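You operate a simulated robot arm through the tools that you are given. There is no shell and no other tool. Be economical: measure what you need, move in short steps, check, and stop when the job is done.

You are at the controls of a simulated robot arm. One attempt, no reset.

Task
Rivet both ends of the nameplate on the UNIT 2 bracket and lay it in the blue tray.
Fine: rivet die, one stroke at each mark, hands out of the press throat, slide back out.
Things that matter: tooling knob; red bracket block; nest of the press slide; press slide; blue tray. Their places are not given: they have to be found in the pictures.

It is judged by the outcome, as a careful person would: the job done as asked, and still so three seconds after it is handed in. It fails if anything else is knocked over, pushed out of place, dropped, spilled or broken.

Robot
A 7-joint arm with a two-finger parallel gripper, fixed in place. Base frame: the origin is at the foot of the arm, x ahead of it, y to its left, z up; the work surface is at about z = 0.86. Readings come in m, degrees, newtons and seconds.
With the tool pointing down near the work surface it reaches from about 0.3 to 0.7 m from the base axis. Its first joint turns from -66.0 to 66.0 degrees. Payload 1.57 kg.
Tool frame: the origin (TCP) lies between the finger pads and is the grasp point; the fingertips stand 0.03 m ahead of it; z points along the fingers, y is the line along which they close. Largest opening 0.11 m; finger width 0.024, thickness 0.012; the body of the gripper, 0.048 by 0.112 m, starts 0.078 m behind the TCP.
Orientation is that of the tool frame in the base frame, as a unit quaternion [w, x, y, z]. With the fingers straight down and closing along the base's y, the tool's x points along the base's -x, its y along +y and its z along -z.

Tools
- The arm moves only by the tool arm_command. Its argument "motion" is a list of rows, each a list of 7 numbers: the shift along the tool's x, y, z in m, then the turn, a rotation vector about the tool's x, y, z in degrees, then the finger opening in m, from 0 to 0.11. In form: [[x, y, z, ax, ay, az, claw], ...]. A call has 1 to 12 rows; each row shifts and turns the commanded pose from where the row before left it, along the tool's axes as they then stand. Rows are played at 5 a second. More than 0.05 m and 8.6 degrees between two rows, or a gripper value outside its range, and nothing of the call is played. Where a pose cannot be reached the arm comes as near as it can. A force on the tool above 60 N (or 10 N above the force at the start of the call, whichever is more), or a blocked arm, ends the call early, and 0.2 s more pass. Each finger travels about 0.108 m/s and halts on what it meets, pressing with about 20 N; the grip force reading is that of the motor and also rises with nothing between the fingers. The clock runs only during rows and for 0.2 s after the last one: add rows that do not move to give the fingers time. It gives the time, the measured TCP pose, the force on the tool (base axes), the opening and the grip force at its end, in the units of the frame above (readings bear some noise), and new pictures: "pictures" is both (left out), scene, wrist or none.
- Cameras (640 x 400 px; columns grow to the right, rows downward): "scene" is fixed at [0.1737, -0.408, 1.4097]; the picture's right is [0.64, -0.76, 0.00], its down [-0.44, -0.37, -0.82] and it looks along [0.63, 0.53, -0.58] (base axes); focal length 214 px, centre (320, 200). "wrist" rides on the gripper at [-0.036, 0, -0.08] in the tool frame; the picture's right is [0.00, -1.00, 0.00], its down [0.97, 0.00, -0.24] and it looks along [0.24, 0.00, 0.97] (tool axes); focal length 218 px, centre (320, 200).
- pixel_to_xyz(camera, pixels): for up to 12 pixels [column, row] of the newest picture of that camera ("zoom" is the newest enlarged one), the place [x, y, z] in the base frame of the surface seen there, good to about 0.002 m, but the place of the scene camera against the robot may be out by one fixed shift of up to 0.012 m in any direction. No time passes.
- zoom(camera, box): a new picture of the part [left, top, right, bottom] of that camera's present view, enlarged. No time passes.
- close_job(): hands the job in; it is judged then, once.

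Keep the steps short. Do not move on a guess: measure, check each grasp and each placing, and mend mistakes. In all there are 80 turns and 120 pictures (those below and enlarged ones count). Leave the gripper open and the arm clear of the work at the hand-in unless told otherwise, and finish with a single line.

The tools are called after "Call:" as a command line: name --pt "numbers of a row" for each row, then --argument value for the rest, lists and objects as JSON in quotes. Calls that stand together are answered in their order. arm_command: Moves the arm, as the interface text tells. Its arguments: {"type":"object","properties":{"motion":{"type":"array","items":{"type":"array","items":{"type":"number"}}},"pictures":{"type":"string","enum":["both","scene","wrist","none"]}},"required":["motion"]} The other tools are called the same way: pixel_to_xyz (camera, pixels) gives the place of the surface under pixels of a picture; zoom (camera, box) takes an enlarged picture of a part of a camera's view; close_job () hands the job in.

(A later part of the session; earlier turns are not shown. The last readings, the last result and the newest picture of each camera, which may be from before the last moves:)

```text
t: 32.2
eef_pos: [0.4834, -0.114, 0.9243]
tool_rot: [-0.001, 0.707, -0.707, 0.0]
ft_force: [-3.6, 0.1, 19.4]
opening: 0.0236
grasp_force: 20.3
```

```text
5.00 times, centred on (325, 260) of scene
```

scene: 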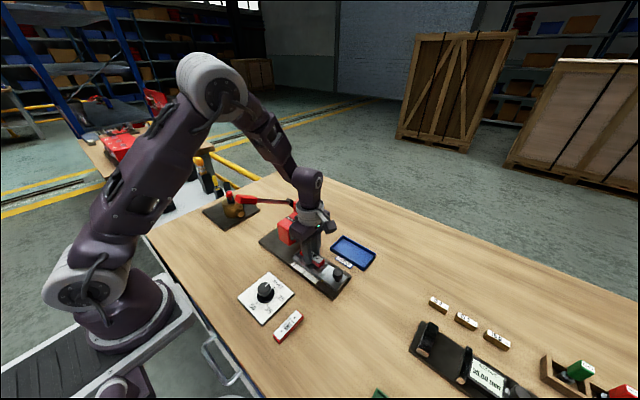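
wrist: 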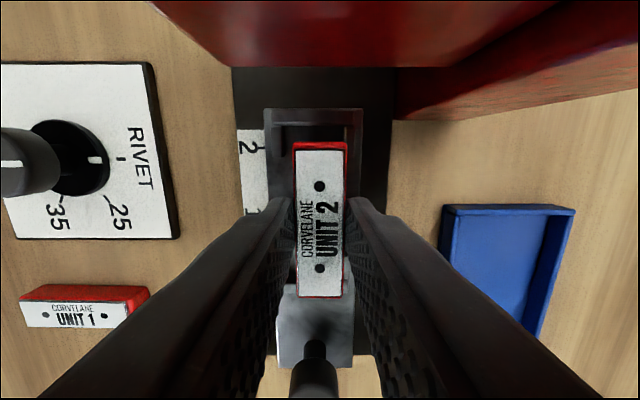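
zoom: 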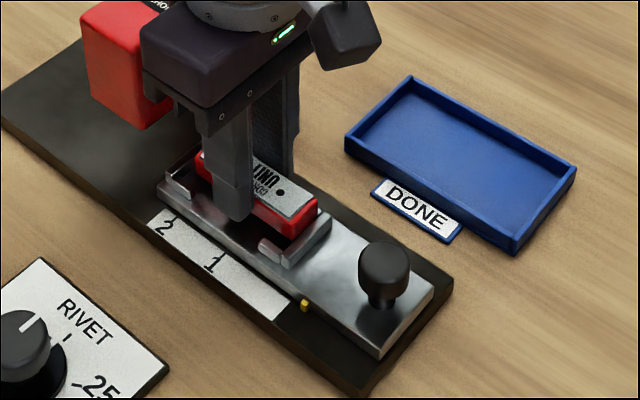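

There's an early contact of 19 N at z 0.924, about 6 mm above the expected seat. The -y end seems to sit on the end bar or post. I'll lift 10 mm and look closer.

Call:
arm_command --pt "0 0 -0.005 0 0 0 0.0" --pt "0 0 -0.005 0 0 0 0.0" --pt "0 0 0 0 0 0 0.0" --pictures "wrist"

Call:
zoom --camera "wrist" --box '[240, 90, 400, 190]'

Call:
zoom --camera "wrist" --box '[260, 240, 380, 400]'

Call:
zoom --camera "scene" --box '[295, 235, 355, 285]'

```text
t: 33.0
eef_pos: [0.4832, -0.1123, 0.9336]
tool_rot: [0.0, 0.708, -0.706, 0.0]
ft_force: [0.9, -0.5, -1.6]
opening: 0.0234
grasp_force: 20.5
```

wrist: 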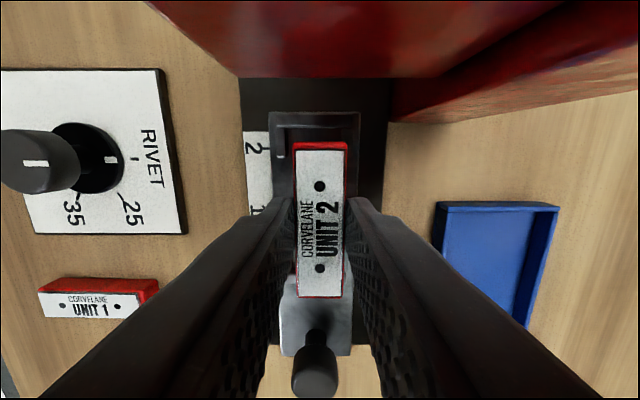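

```text
4.00 times, centred on (320, 140) of wrist
```

zoom: 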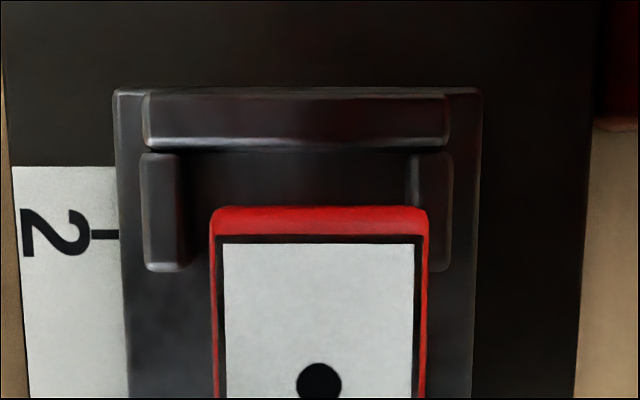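

```text
2.50 times, centred on (320, 320) of wrist
```

zoom: 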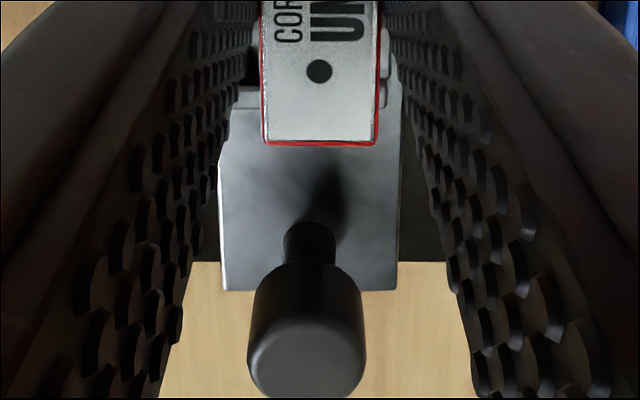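

```text
8.00 times, centred on (325, 260) of scene
```

zoom: 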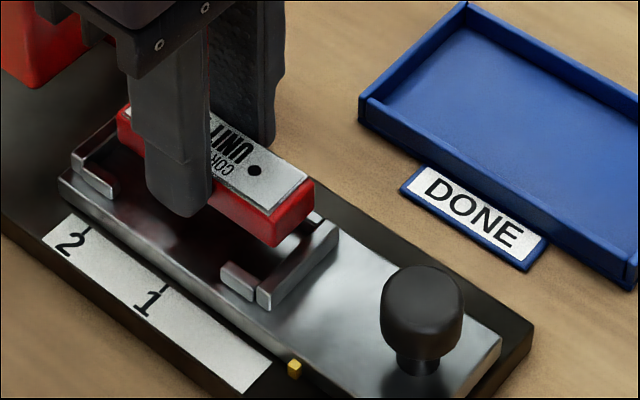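

The bracket is about 3 mm too far in +x, over the far post. I'll measure the post and bracket edges again from here.

Call:
pixel_to_xyz --camera "wrist" --pixels '[[315, 126], [315, 121], [281, 140], [348, 140], [277, 135], [352, 135], [320, 143], [320, 148], [320, 295], [320, 290], [296, 220], [344, 220]]'

Call:
pixel_to_xyz --camera "wrist" --pixels '[[319, 186], [319, 268], [297, 160], [343, 160], [297, 280], [342, 280], [357, 277], [415, 290], [315, 370]]'

Call:
pixel_to_xyz --camera "zoom" --pixels '[[100, 155], [82, 172], [95, 182], [235, 275], [262, 292], [320, 240], [290, 268], [317, 218], [270, 235], [312, 190], [275, 215], [85, 160]]'

```text
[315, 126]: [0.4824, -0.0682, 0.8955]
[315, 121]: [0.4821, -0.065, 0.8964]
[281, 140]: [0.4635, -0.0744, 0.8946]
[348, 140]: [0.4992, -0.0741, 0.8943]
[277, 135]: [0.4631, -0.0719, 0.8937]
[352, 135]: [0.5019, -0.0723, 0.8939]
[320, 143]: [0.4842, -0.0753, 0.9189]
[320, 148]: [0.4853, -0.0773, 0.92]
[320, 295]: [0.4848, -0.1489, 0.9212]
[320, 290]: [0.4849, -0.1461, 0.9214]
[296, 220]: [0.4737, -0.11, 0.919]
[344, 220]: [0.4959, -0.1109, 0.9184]
```

```text
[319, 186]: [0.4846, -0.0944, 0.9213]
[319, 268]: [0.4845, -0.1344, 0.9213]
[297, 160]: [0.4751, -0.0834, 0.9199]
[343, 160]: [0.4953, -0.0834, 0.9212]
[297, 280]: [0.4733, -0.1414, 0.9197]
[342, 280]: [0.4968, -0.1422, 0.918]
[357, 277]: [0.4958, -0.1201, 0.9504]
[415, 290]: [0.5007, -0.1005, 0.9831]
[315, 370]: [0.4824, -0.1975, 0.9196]
```

```text
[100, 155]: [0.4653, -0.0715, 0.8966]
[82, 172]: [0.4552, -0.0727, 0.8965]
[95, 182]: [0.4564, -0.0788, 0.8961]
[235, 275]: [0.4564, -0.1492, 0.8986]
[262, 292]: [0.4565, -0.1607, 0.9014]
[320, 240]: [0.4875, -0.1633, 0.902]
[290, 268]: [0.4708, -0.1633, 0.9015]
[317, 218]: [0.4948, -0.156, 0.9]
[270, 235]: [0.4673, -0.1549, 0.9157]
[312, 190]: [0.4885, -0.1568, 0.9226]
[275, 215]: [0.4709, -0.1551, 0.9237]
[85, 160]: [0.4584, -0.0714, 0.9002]
```

The bracket's centre is (0.4848, -0.1144) and the nest's is about (0.4813, -0.1113). I'll shift -3.5 mm in x and +3 mm in y, then lower in small steps.

Call:
arm_command --pt "-0.003 0.0035 0 0 0 0 0.0" --pt "0 0 0 0 0 0 0.0" --pt "0 0 0.005 0 0 0 0.0" --pt "0 0 0.004 0 0 0 0.0" --pt "0 0 0.003 0 0 0 0.0" --pt "0 0 0 0 0 0 0.0" --pictures "wrist"

Call:
zoom --camera "wrist" --box '[240, 90, 400, 190]'

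Call:
zoom --camera "scene" --box '[295, 235, 355, 285]'

```text
t: 34.4
eef_pos: [0.4788, -0.1082, 0.9211]
tool_rot: [0.0, 0.707, -0.707, 0.0]
ft_force: [0.2, -0.4, -1.7]
opening: 0.0237
grasp_force: 20.0
```

wrist: 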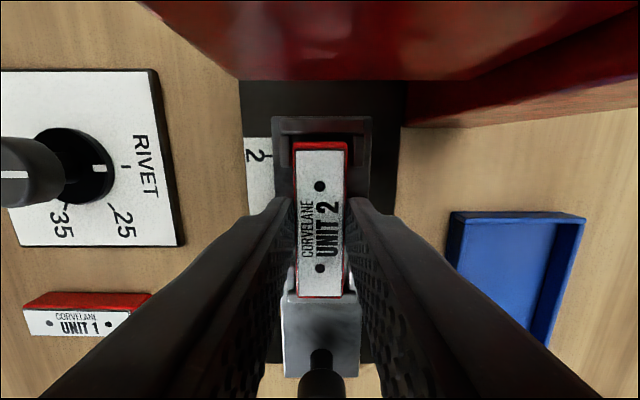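

```text
4.00 times, centred on (320, 140) of wrist
```

zoom: 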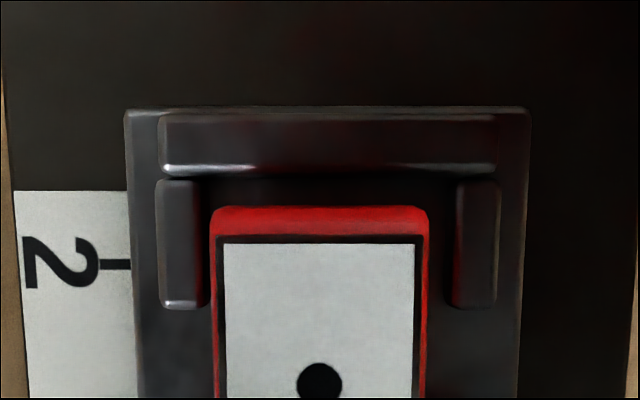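

```text
8.00 times, centred on (325, 260) of scene
```

zoom: 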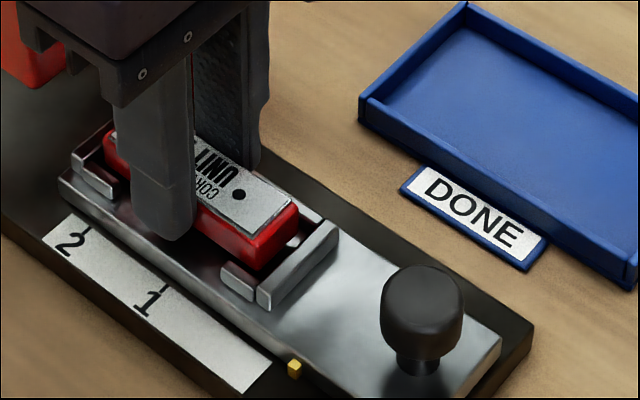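

It's clear of the bars now with no contact force, and 1 mm too far in -x. I'll correct that and lower until it seats.

Call:
arm_command --pt "0 -0.001 0.001 0 0 0 0.0" --pt "0 0 0.001 0 0 0 0.0" --pt "0 0 0.001 0 0 0 0.0" --pt "0 0 0 0 0 0 0.0" --pictures "none"

```text
t: 35.4
eef_pos: [0.479, -0.108, 0.917]
tool_rot: [0.0, 0.708, -0.707, 0.0]
ft_force: [-0.4, -0.5, -1.1]
opening: 0.0237
grasp_force: 20.1
```

Call:
arm_command --pt "0 0 0.001 0 0 0 0.0" --pt "0 0 0.001 0 0 0 0.0" --pt "0 0 0 0 0 0 0.0" --pictures "wrist"

Call:
zoom --camera "wrist" --box '[240, 90, 400, 190]'

Call:
zoom --camera "scene" --box '[295, 235, 355, 285]'

```text
t: 36.2
eef_pos: [0.4803, -0.1086, 0.9175]
tool_rot: [0.001, 0.707, -0.707, 0.0]
ft_force: [-0.6, 0.9, 9.1]
opening: 0.0235
grasp_force: 19.9
```

wrist: 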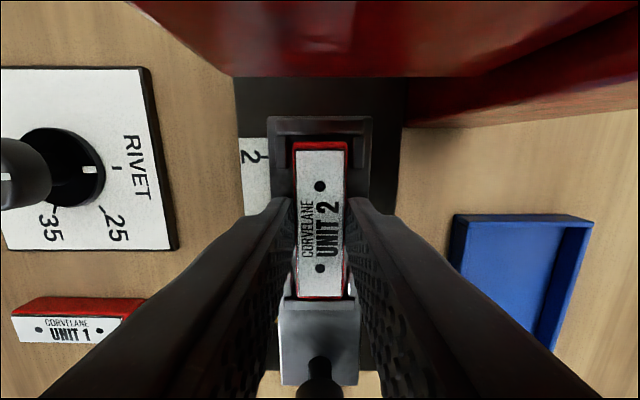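

```text
4.00 times, centred on (320, 140) of wrist
```

zoom: 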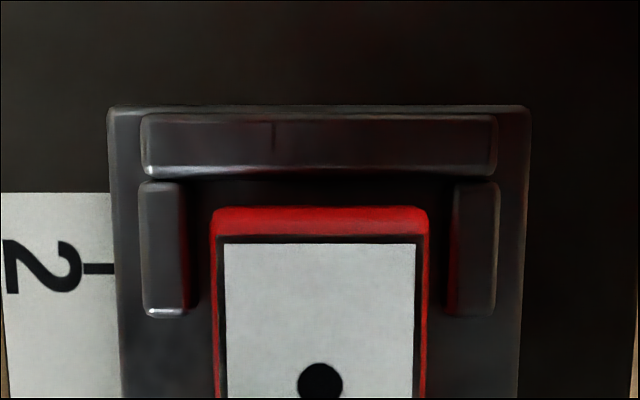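

```text
8.00 times, centred on (325, 260) of scene
```

zoom: 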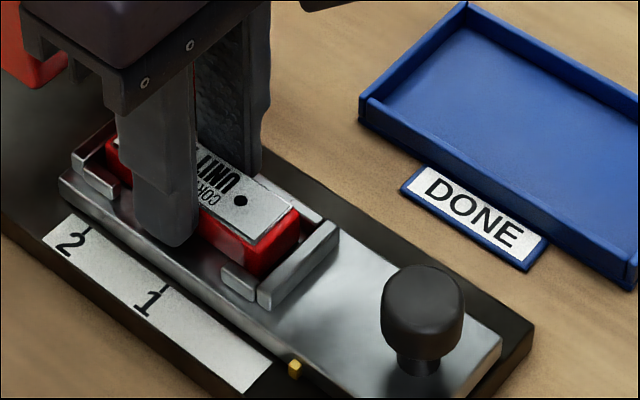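

It's seated with 9 N at z 0.9175, inside both end bars. I'll release and lift straight up.

Call:
arm_command --pt "0 0 0 0 0 0 0.03" --pt "0 0 0 0 0 0 0.04" --pt "0 0 0 0 0 0 0.04" --pt "0 0 -0.01 0 0 0 0.04" --pt "0 0 -0.03 0 0 0 0.04" --pt "0 0 -0.04 0 0 0 0.04" --pt "0.03 0 -0.02 0 0 0 0.05" --pt "0.03 0 0 0 0 0 0.05" --pt "0 0 0 0 0 0 0.05" --pictures "both"

Call:
zoom --camera "wrist" --box '[240, 30, 400, 190]'

Call:
zoom --camera "scene" --box '[230, 180, 370, 300]'

```text
t: 38.2
eef_pos: [0.4804, -0.1675, 1.0175]
tool_rot: [0.0, 0.707, -0.707, 0.0]
ft_force: [-0.4, 0.0, 0.9]
opening: 0.0501
grasp_force: 0.1
```

scene: 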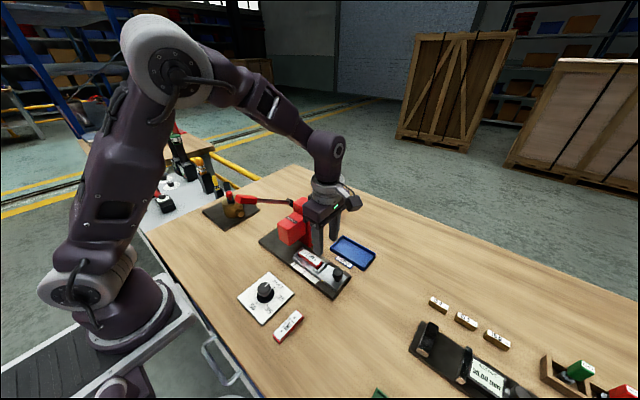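
wrist: 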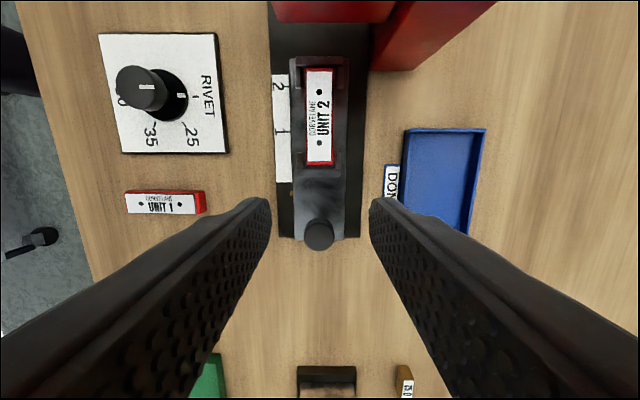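

```text
2.50 times, centred on (320, 110) of wrist
```

zoom: 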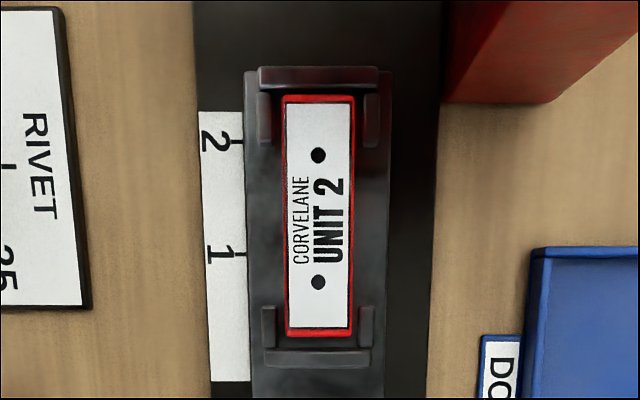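

```text
3.33 times, centred on (300, 240) of scene
```

zoom: 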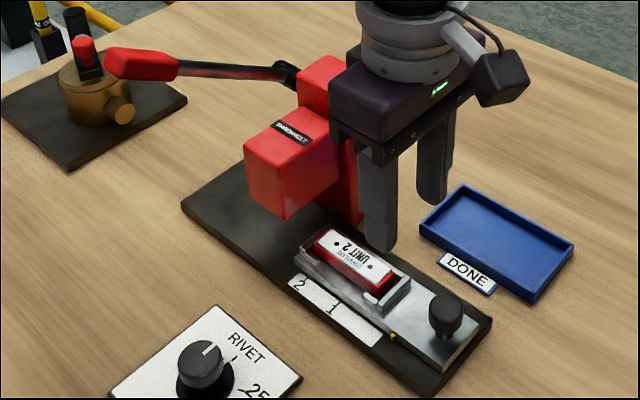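

The bracket is seated and centred in the nest. Next is the slide handle, so I'll measure it, the pointer and the marks.

Call:
zoom --camera "wrist" --box '[240, 130, 400, 250]'

Call:
pixel_to_xyz --camera "wrist" --pixels '[[319, 236], [305, 236], [333, 236], [319, 222], [319, 250], [287, 86], [287, 131], [319, 93], [319, 143], [335, 10], [292, 190], [293, 194]]'

```text
3.33 times, centred on (320, 190) of wrist
```

zoom: 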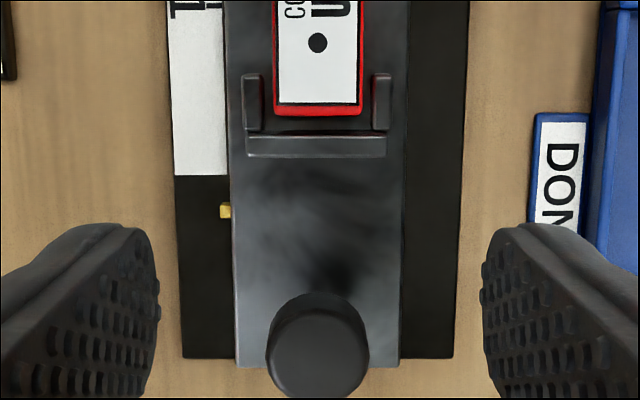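

```text
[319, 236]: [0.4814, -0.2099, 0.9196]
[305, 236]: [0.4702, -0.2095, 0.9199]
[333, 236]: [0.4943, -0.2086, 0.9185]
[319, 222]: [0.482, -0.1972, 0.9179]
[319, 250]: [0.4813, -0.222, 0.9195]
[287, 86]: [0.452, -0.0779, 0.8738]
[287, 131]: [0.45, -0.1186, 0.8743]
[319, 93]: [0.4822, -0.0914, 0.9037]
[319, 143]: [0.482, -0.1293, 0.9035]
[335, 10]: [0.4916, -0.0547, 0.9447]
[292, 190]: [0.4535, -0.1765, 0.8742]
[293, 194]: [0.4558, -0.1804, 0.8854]
```

The handle is at (0.4818, -0.2097), its top at z 0.920. The pointer is at y -0.1795, mark 1 at -0.118 and mark 2 at -0.078. So travel is 0.061 to mark 1 and 0.1015 to mark 2. I'll go down around the handle and grip it.

Call:
arm_command --pt "0.021 -0.001 0 0 0 0 0.06" --pt "0.021 0 0 0 0 0 0.06" --pt "0 0 0.04 0 0 0 0.06" --pt "0 0 0.035 0 0 0 0.06" --pt "0 0 0.0215 0 0 0 0.06" --pt "0 0 0 0 0 0 0.06" --pt "0 0 0 0 0 0 0.04" --pt "0 0 0 0 0 0 0.025" --pt "0 0 0 0 0 0 0.015" --pt "0 0 0 0 0 0 0.015" --pictures "both"

Call:
zoom --camera "scene" --box '[270, 220, 390, 320]'

```text
t: 40.4
eef_pos: [0.479, -0.2109, 0.9194]
tool_rot: [0.001, 0.708, -0.707, -0.001]
ft_force: [-12.3, 1.7, -3.4]
opening: 0.0271
grasp_force: 37.7
```

scene: 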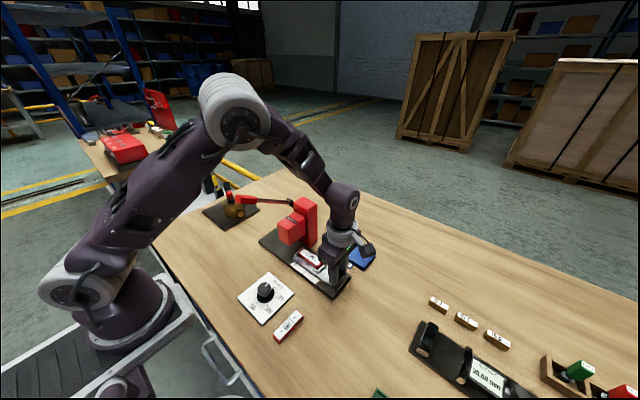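
wrist: 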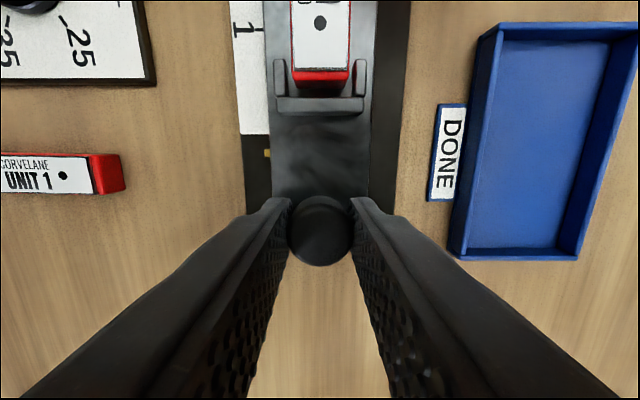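

```text
4.00 times, centred on (330, 270) of scene
```

zoom: 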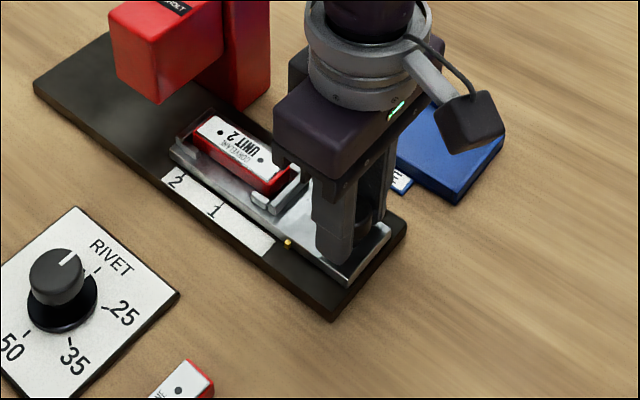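

The handle is gripped at 0.027. There's a 12 N side load, so I'll ease +2 mm in x and then slide +y by 0.05 in gentle steps.

Call:
arm_command --pt "0 -0.002 0 0 0 0 0.015" --pt "-0.004 0 0 0 0 0 0.015" --pt "-0.008 0 0 0 0 0 0.015" --pt "-0.01 0 0 0 0 0 0.015" --pt "-0.01 0 0 0 0 0 0.015" --pt "-0.01 0 0 0 0 0 0.015" --pt "-0.006 0 0 0 0 0 0.015" --pt "-0.002 0 0 0 0 0 0.015" --pt "0 0 0 0 0 0 0.015" --pictures "wrist"

Call:
zoom --camera "wrist" --box '[200, 0, 440, 200]'

Call:
zoom --camera "scene" --box '[270, 220, 360, 300]'

```text
t: 42.4
eef_pos: [0.4797, -0.1608, 0.9201]
tool_rot: [0.002, 0.707, -0.707, -0.001]
ft_force: [-33.9, 0.3, -0.9]
opening: 0.0269
grasp_force: 37.9
```

wrist: 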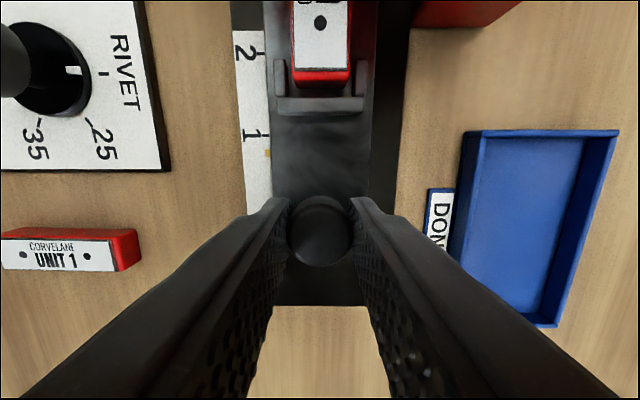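

```text
2.00 times, centred on (320, 100) of wrist
```

zoom: 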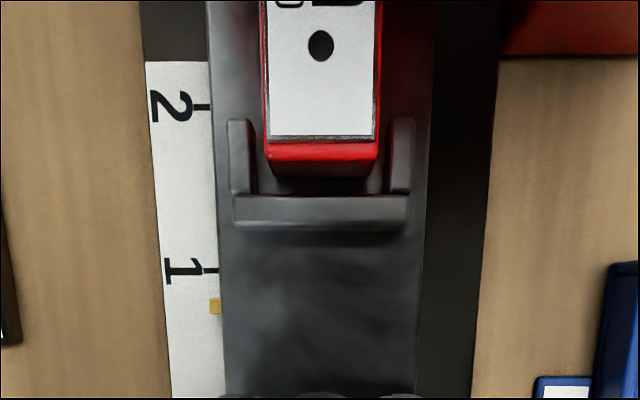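

```text
5.00 times, centred on (315, 260) of scene
```

zoom: 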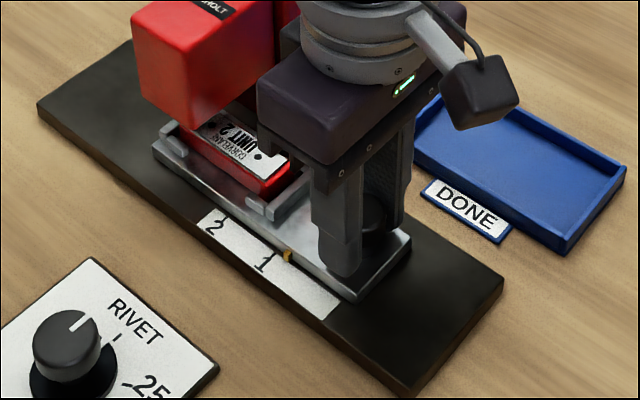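

The force grew to 34 N, so the shift was the wrong way. I'll go back 3 mm in -x. The pointer is about 8.5 mm short of mark 1, so I'll advance 7 mm.

Call:
arm_command --pt "0 0.0015 0 0 0 0 0.015" --pt "0 0.0015 0 0 0 0 0.015" --pt "-0.003 0 0 0 0 0 0.015" --pt "-0.003 0 0 0 0 0 0.015" --pt "-0.001 0 0 0 0 0 0.015" --pt "0 0 0 0 0 0 0.015" --pictures "wrist"

Call:
zoom --camera "wrist" --box '[230, 90, 330, 190]'

Call:
zoom --camera "scene" --box '[295, 245, 345, 295]'

```text
t: 43.8
eef_pos: [0.4798, -0.1526, 0.9198]
tool_rot: [0.0, 0.707, -0.707, 0.0]
ft_force: [-11.0, 1.0, -19.3]
opening: 0.0271
grasp_force: 38.0
```

wrist: 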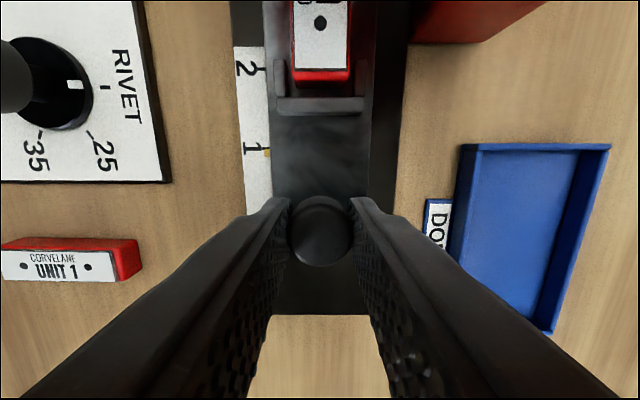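

```text
4.00 times, centred on (280, 140) of wrist
```

zoom: 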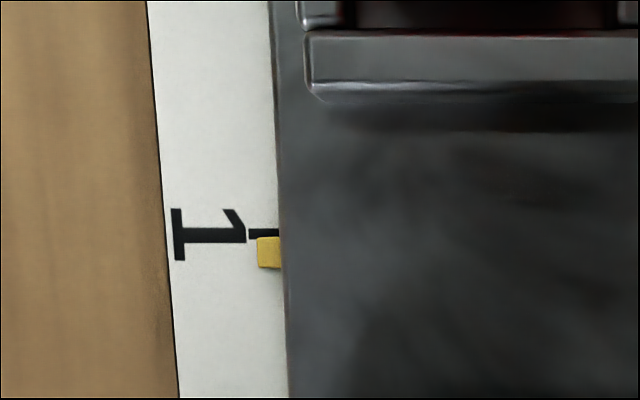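

```text
8.00 times, centred on (320, 270) of scene
```

zoom: 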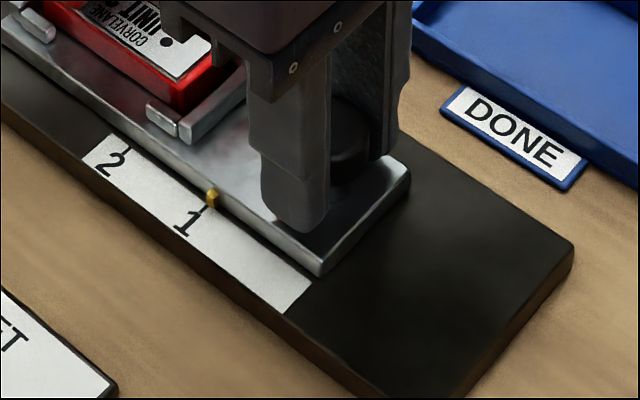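

Call:
pixel_to_xyz --camera "wrist" --pixels '[[267, 152], [267, 154], [265, 148], [263, 148]]'

Call:
arm_command --pt "-0.0015 0 0 0 0 0 0.015" --pt "-0.001 0 0 0 0 0 0.015" --pt "0 0 0 0 0 0 0.015" --pictures "wrist"

Call:
zoom --camera "wrist" --box '[230, 100, 330, 180]'

```text
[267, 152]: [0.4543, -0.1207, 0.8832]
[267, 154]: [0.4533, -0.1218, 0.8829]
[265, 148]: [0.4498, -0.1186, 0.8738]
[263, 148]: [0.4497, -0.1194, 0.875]
```

```text
t: 44.6
eef_pos: [0.4799, -0.1508, 0.9198]
tool_rot: [0.0, -0.707, 0.707, 0.001]
ft_force: [-6.4, -0.2, -30.5]
opening: 0.0271
grasp_force: 38.5
```

wrist: 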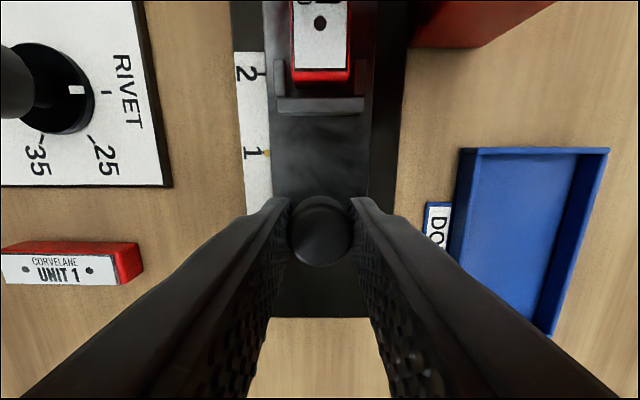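

```text
5.00 times, centred on (280, 140) of wrist
```

zoom: 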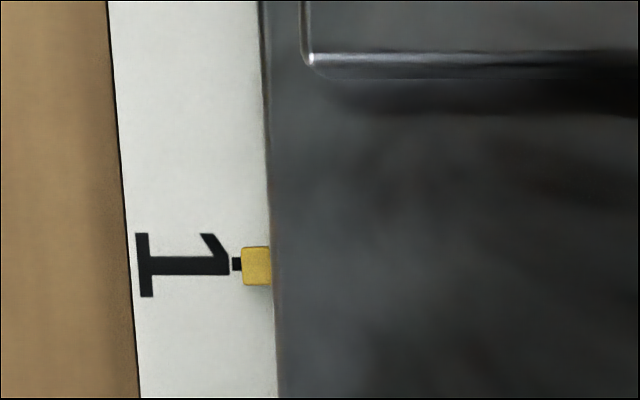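

The pointer is on mark 1. I'll release the handle, lift straight up, and back away toward a view of the lever.

Call:
arm_command --pt "0 0 0 0 0 0 0.03" --pt "0 0 0 0 0 0 0.045" --pt "0 0 0 0 0 0 0.05" --pt "0 0 -0.02 0 0 0 0.05" --pt "0 0 -0.04 0 0 0 0.05" --pt "0 0 -0.05 0 0 0 0.05" --pt "0 0 -0.05 0 0 0 0.05" --pt "0 0 -0.05 0 0 0 0.05" --pt "0 0.03 -0.03 0 0 0 0.05" --pt "0 0.03 0 0 0 0 0.05" --pt "0 0 0 0 0 0 0.05" --pictures "both"

Call:
zoom --camera "scene" --box '[230, 170, 350, 290]'

Call:
zoom --camera "wrist" --box '[220, 0, 460, 200]'

```text
t: 47.0
eef_pos: [0.42, -0.1512, 1.1604]
tool_rot: [-0.001, 0.708, -0.706, 0.0]
ft_force: [0.0, -0.5, 1.0]
opening: 0.0502
grasp_force: 0.1
```

scene: 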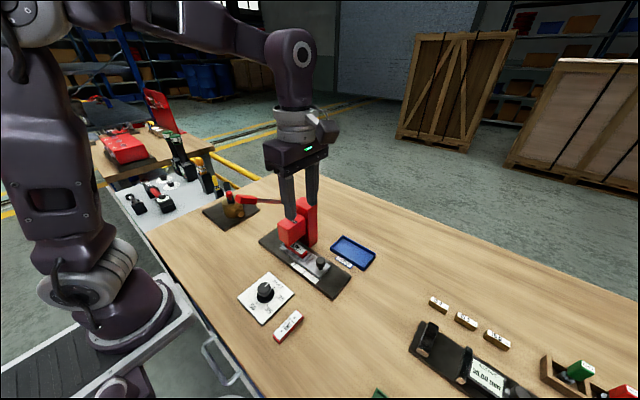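
wrist: 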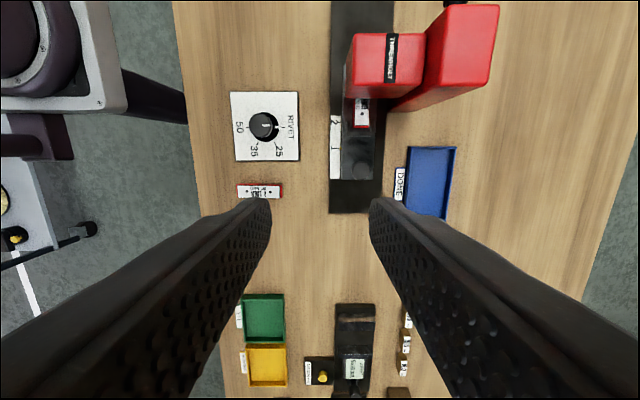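

```text
3.33 times, centred on (290, 230) of scene
```

zoom: 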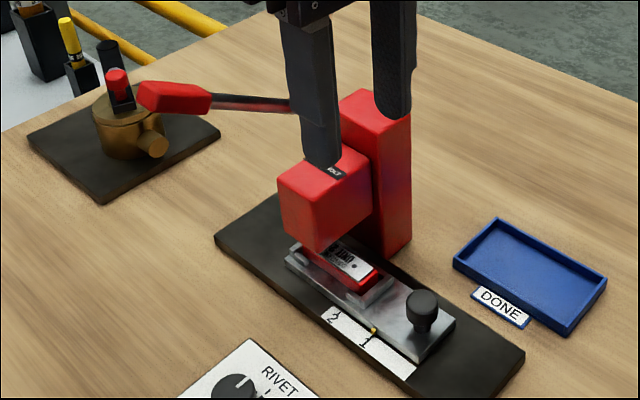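

```text
2.00 times, centred on (340, 100) of wrist
```

zoom: 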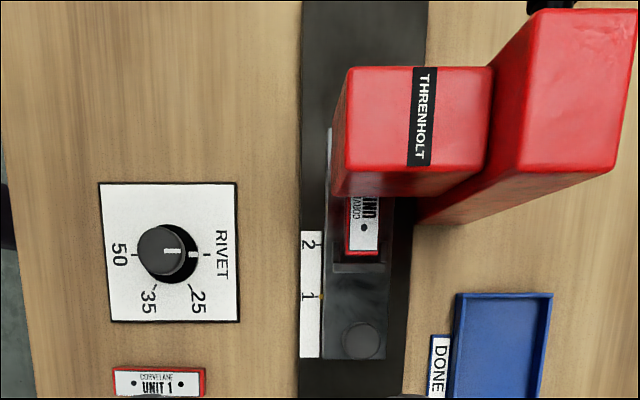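

The slide stays on mark 1. I'll turn the wrist back to face the lever, so the fingers close along y, at this safe height.

Call:
arm_command --pt "0 0 0 0 0 8.2 0.05" --pt "0 0 0 0 0 8.2 0.05" --pt "0 0 0 0 0 8.2 0.05" --pt "0 0 0 0 0 8.2 0.05" --pt "0 0 0 0 0 8.2 0.05" --pt "0 0 0 0 0 8.2 0.05" --pt "0 0 0 0 0 8.2 0.05" --pt "0 0 0 0 0 8.2 0.05" --pt "0 0 0 0 0 8.2 0.05" --pt "0 0 0 0 0 8.2 0.05" --pt "0 0 0 0 0 8 0.05" --pt "0 0 0 0 0 0 0.05" --pictures "none"

Call:
arm_command --pt "0.03 0.03 -0.02 0 0 0 0.05" --pt "0.03 0.03 -0.02 0 0 0 0.05" --pt "0.0 0.04 -0.02 0 0 0 0.05" --pt "0 0 0 0 0 0 0.05" --pictures "wrist"

Call:
zoom --camera "scene" --box '[230, 170, 350, 290]'

```text
t: 49.6
eef_pos: [0.4189, -0.1511, 1.1599]
tool_rot: [-0.001, 0.001, 1.0, 0.0]
ft_force: [-0.3, -0.2, 0.3]
opening: 0.0503
grasp_force: 0.0
```

```text
t: 50.6
eef_pos: [0.3582, -0.0489, 1.2206]
tool_rot: [0.0, 0.0, 1.0, 0.0]
ft_force: [-0.5, 0.7, 0.4]
opening: 0.0501
grasp_force: 0.0
```

wrist: 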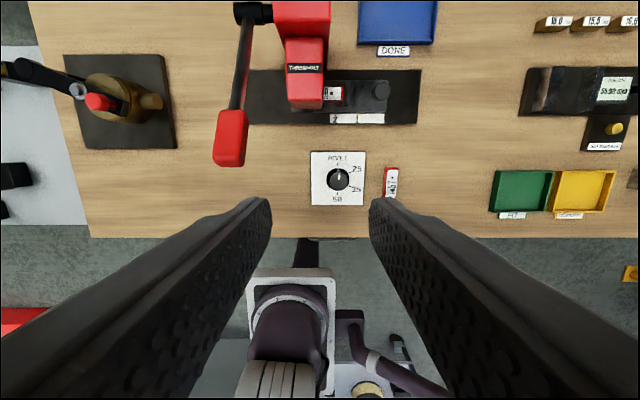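

```text
3.33 times, centred on (290, 230) of scene
```

zoom: 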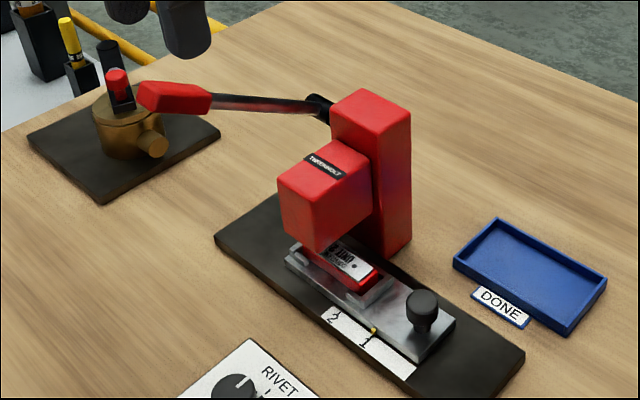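

Call:
pixel_to_xyz --camera "wrist" --pixels '[[220, 115], [244, 118], [235, 140], [218, 155], [240, 158], [230, 165], [236, 105], [241, 70], [248, 30], [246, 12], [282, 60], [290, 85]]'

Call:
pixel_to_xyz --camera "zoom" --pixels '[[170, 87], [170, 105], [150, 95], [205, 105], [250, 102], [310, 105], [290, 205], [300, 170], [340, 110]]'

```text
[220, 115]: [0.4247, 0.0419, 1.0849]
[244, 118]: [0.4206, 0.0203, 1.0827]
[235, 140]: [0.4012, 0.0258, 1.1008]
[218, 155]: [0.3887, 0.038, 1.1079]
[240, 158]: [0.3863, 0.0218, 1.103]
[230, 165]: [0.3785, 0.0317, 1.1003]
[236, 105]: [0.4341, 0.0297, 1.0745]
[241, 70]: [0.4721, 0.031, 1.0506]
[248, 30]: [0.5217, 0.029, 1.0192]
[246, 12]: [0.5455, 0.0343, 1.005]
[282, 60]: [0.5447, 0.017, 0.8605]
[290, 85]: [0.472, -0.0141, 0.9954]
```

```text
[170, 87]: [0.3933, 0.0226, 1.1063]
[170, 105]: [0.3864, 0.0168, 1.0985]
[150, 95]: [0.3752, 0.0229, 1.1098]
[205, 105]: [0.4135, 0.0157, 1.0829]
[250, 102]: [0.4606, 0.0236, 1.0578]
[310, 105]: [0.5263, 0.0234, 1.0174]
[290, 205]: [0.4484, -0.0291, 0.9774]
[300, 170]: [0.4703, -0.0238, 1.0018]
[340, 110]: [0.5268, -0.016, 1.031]
```

The lever's grip centre is at (0.40, 0.031, 1.09), the pivot is near (0.545, 0.03, 1.0), and it stands about 34° up. I'll close the fingers, stop just above the grip, and then press down along its arc.

Call:
arm_command --pt "-0.01 0.03 0 0 0 0 0.02" --pt "-0.015 0.03 0 0 0 0 0.0" --pt "-0.014 0.021 0.01 0 0 0 0.0" --pt "0 0 0.03 0 0 0 0.0" --pt "0 0 0.025 0 0 0 0.0" --pt "0 0 0 0 0 0 0.0" --pictures "both"

Call:
zoom --camera "scene" --box '[210, 150, 330, 270]'

```text
t: 52.0
eef_pos: [0.3993, 0.0316, 1.1546]
tool_rot: [0.0, 0.0, 1.0, 0.0]
ft_force: [0.0, -0.7, -0.2]
opening: 0.0
grasp_force: 20.1
```

scene: 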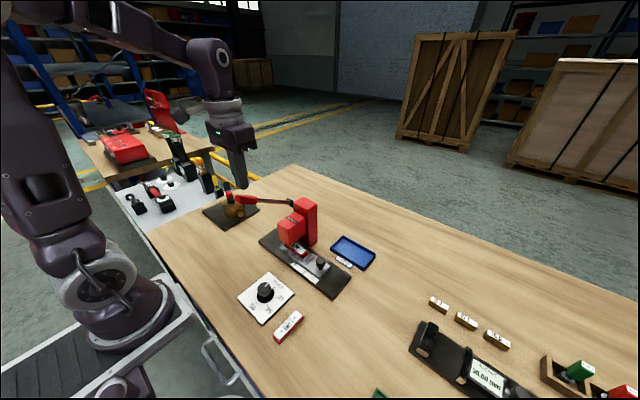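
wrist: 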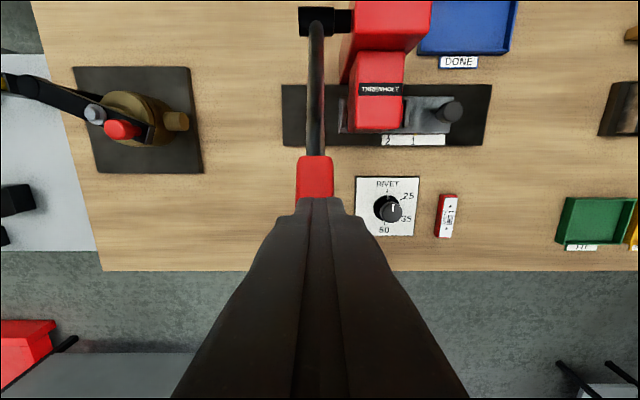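

```text
3.33 times, centred on (270, 210) of scene
```

zoom: 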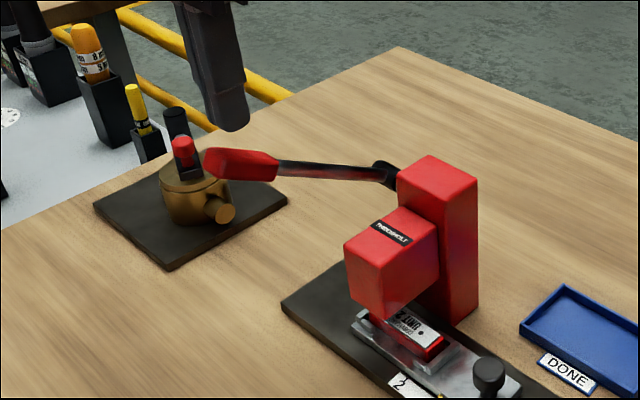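

The fingertips are right above the grip. I'll press down about 4 cm and watch the force.

Call:
arm_command --pt "0 0 0.012 0 0 0 0.0" --pt "0 0 0.01 0 0 0 0.0" --pt "0.002 0 0.01 0 0 0 0.0" --pt "0.004 0 0.01 0 0 0 0.0" --pt "0 0 0 0 0 0 0.0" --pictures "scene"

Call:
zoom --camera "scene" --box '[210, 150, 330, 270]'

```text
t: 53.2
eef_pos: [0.3915, 0.0306, 1.1131]
tool_rot: [0.001, 0.001, 1.0, 0.0]
ft_force: [0.9, -0.7, 1.7]
opening: 0.0
grasp_force: 20.2
```

scene: 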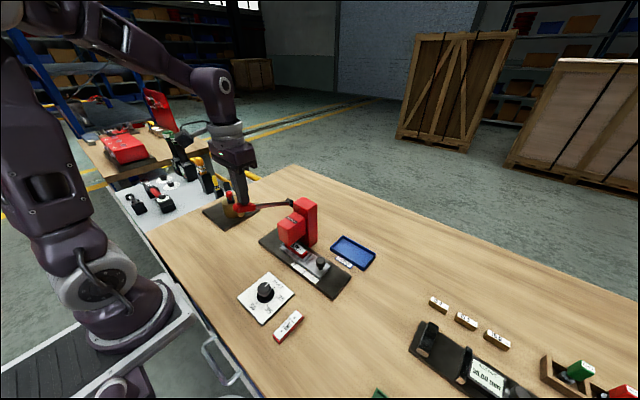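

```text
3.33 times, centred on (270, 210) of scene
```

zoom: 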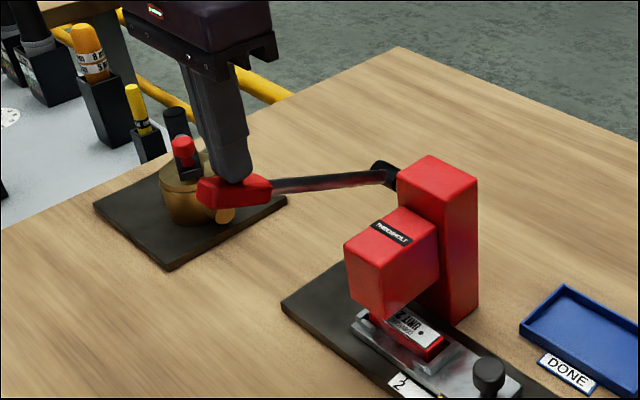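

The lever follows with about 2 N. I'll carry on down another 6 cm along the arc.

Call:
arm_command --pt "0.003 0 0.012 0 0 0 0.0" --pt "0.003 0 0.012 0 0 0 0.0" --pt "0.002 0 0.012 0 0 0 0.0" --pt "0.002 0 0.012 0 0 0 0.0" --pt "0.001 0 0.012 0 0 0 0.0" --pt "0 0 0 0 0 0 0.0" --pictures "scene"

Call:
zoom --camera "scene" --box '[210, 150, 330, 270]'

```text
t: 54.6
eef_pos: [0.3819, 0.0305, 1.0521]
tool_rot: [-0.001, 0.0, 1.0, 0.001]
ft_force: [-1.6, -0.9, 5.4]
opening: 0.0003
grasp_force: 20.3
```

scene: 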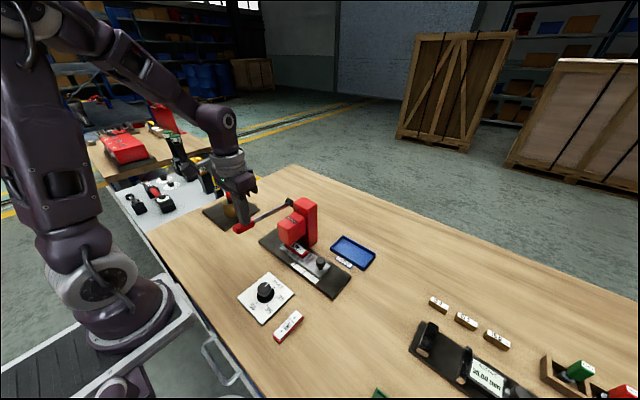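

```text
3.33 times, centred on (270, 210) of scene
```

zoom: 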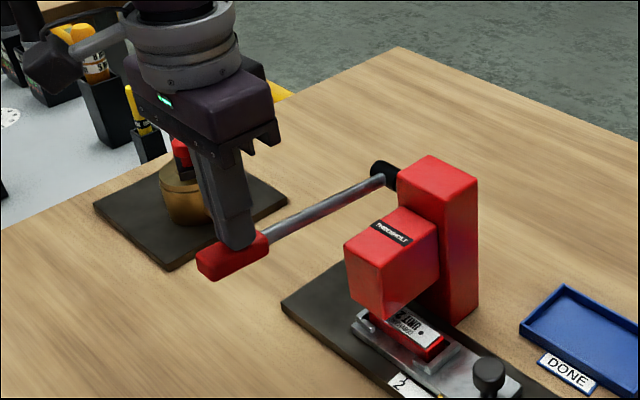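

The force rises to 5 N, like a return spring. I'll continue another 5 cm, past level now, with the force limit as guard.

Call:
arm_command --pt "0 0 0.01 0 0 0 0.0" --pt "0 0 0.01 0 0 0 0.0" --pt "-0.001 0 0.01 0 0 0 0.0" --pt "-0.002 0 0.01 0 0 0 0.0" --pt "-0.003 0 0.01 0 0 0 0.0" --pt "0 0 0 0 0 0 0.0" --pictures "scene"

Call:
zoom --camera "scene" --box '[210, 150, 330, 270]'

```text
t: 55.5
eef_pos: [0.3812, 0.0309, 1.023]
tool_rot: [0.002, -0.001, 1.0, 0.0]
ft_force: [-18.1, 1.9, 44.1]
opening: 0.0
grasp_force: 20.5
stopped in row 4: the force on the tool passed its limit (the readings are from after the stop); the commanded pose is now the measured one
```

scene: 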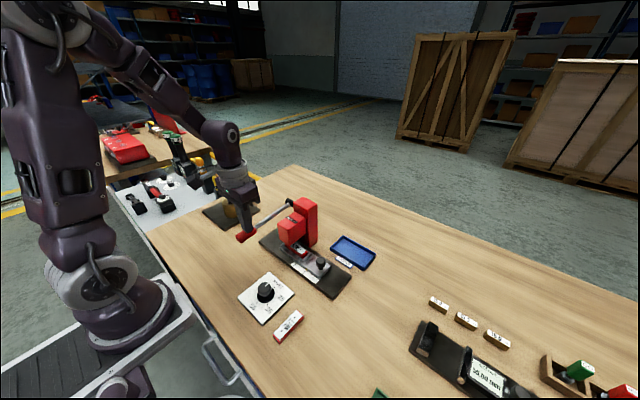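

```text
3.33 times, centred on (270, 210) of scene
```

zoom: 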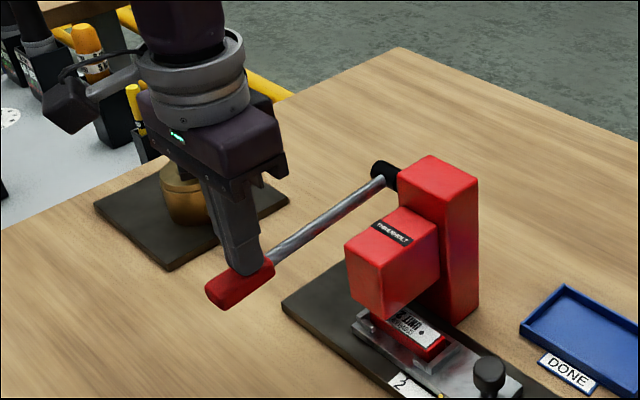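

The force jumped to above 60 N at tip z 0.993. This may be the end of the stroke. I'll press 4 mm more without letting the lever back, to see if it's a hard stop.

Call:
arm_command --pt "0 0 0.002 0 0 0 0.0" --pt "0 0 0.002 0 0 0 0.0" --pt "0 0 0 0 0 0 0.0" --pictures "scene"

Call:
zoom --camera "scene" --box '[280, 220, 330, 270]'

```text
t: 55.8
eef_pos: [0.3825, 0.0313, 1.0236]
tool_rot: [0.003, 0.0, 1.0, 0.0]
ft_force: [-13.8, 0.6, 33.7]
opening: 0.0001
grasp_force: 20.1
stopped in row 1: the force on the tool passed its limit (the readings are from after the stop); the commanded pose is now the measured one
```

scene: 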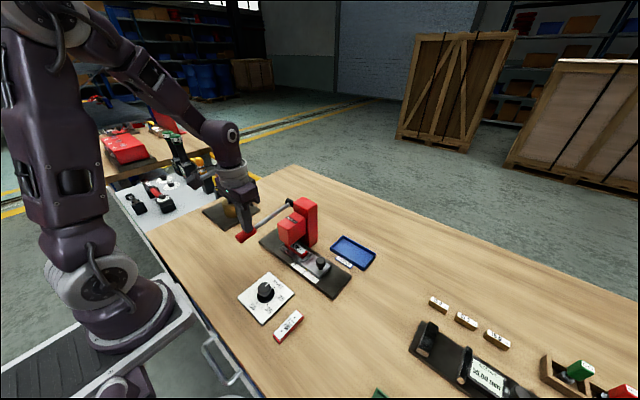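

```text
8.00 times, centred on (305, 245) of scene
```

zoom: 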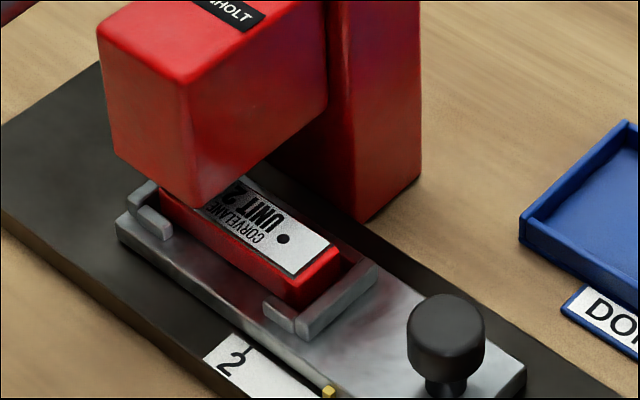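

It didn't move any further: a hard stop, the stroke's bottom. Now I'll rise along the arc and see whether the lever springs back.

Call:
arm_command --pt "0 0 -0.01 0 0 0 0.0" --pt "0 0 -0.015 0 0 0 0.0" --pt "0 0 -0.015 0 0 0 0.0" --pt "-0.002 0 -0.015 0 0 0 0.0" --pt "-0.003 0 -0.015 0 0 0 0.0" --pt "-0.003 0 -0.015 0 0 0 0.0" --pt "-0.004 0 -0.02 0 0 0 0.0" --pt "0 0 -0.03 0 0 0 0.0" --pt "0 0 -0.03 0 0 0 0.0" --pt "0 0 -0.02 0 0 0 0.0" --pt "0 0 0 0 0 0 0.0" --pictures "both"

Call:
zoom --camera "scene" --box '[210, 150, 350, 290]'

```text
t: 58.2
eef_pos: [0.3951, 0.0328, 1.2089]
tool_rot: [0.002, 0.001, 1.0, 0.0]
ft_force: [0.6, -0.5, -0.5]
opening: 0.0002
grasp_force: 20.0
```

scene: 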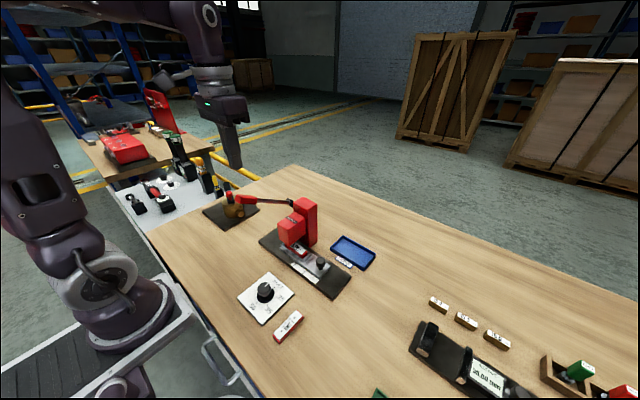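
wrist: 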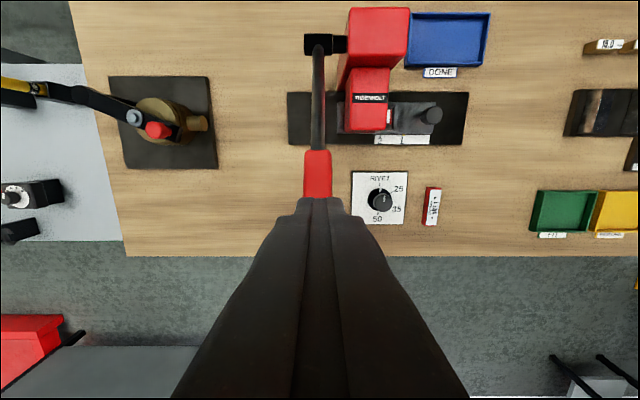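

```text
2.86 times, centred on (280, 220) of scene
```

zoom: 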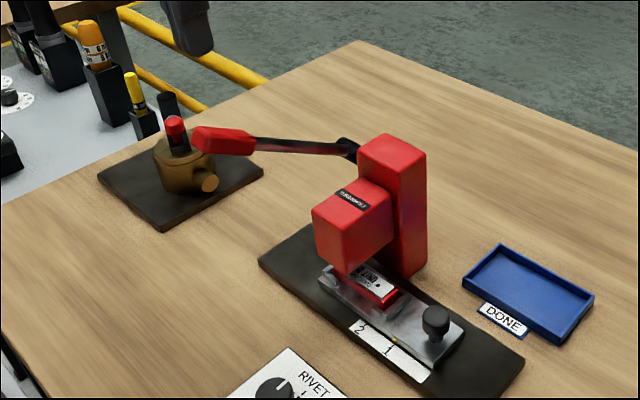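

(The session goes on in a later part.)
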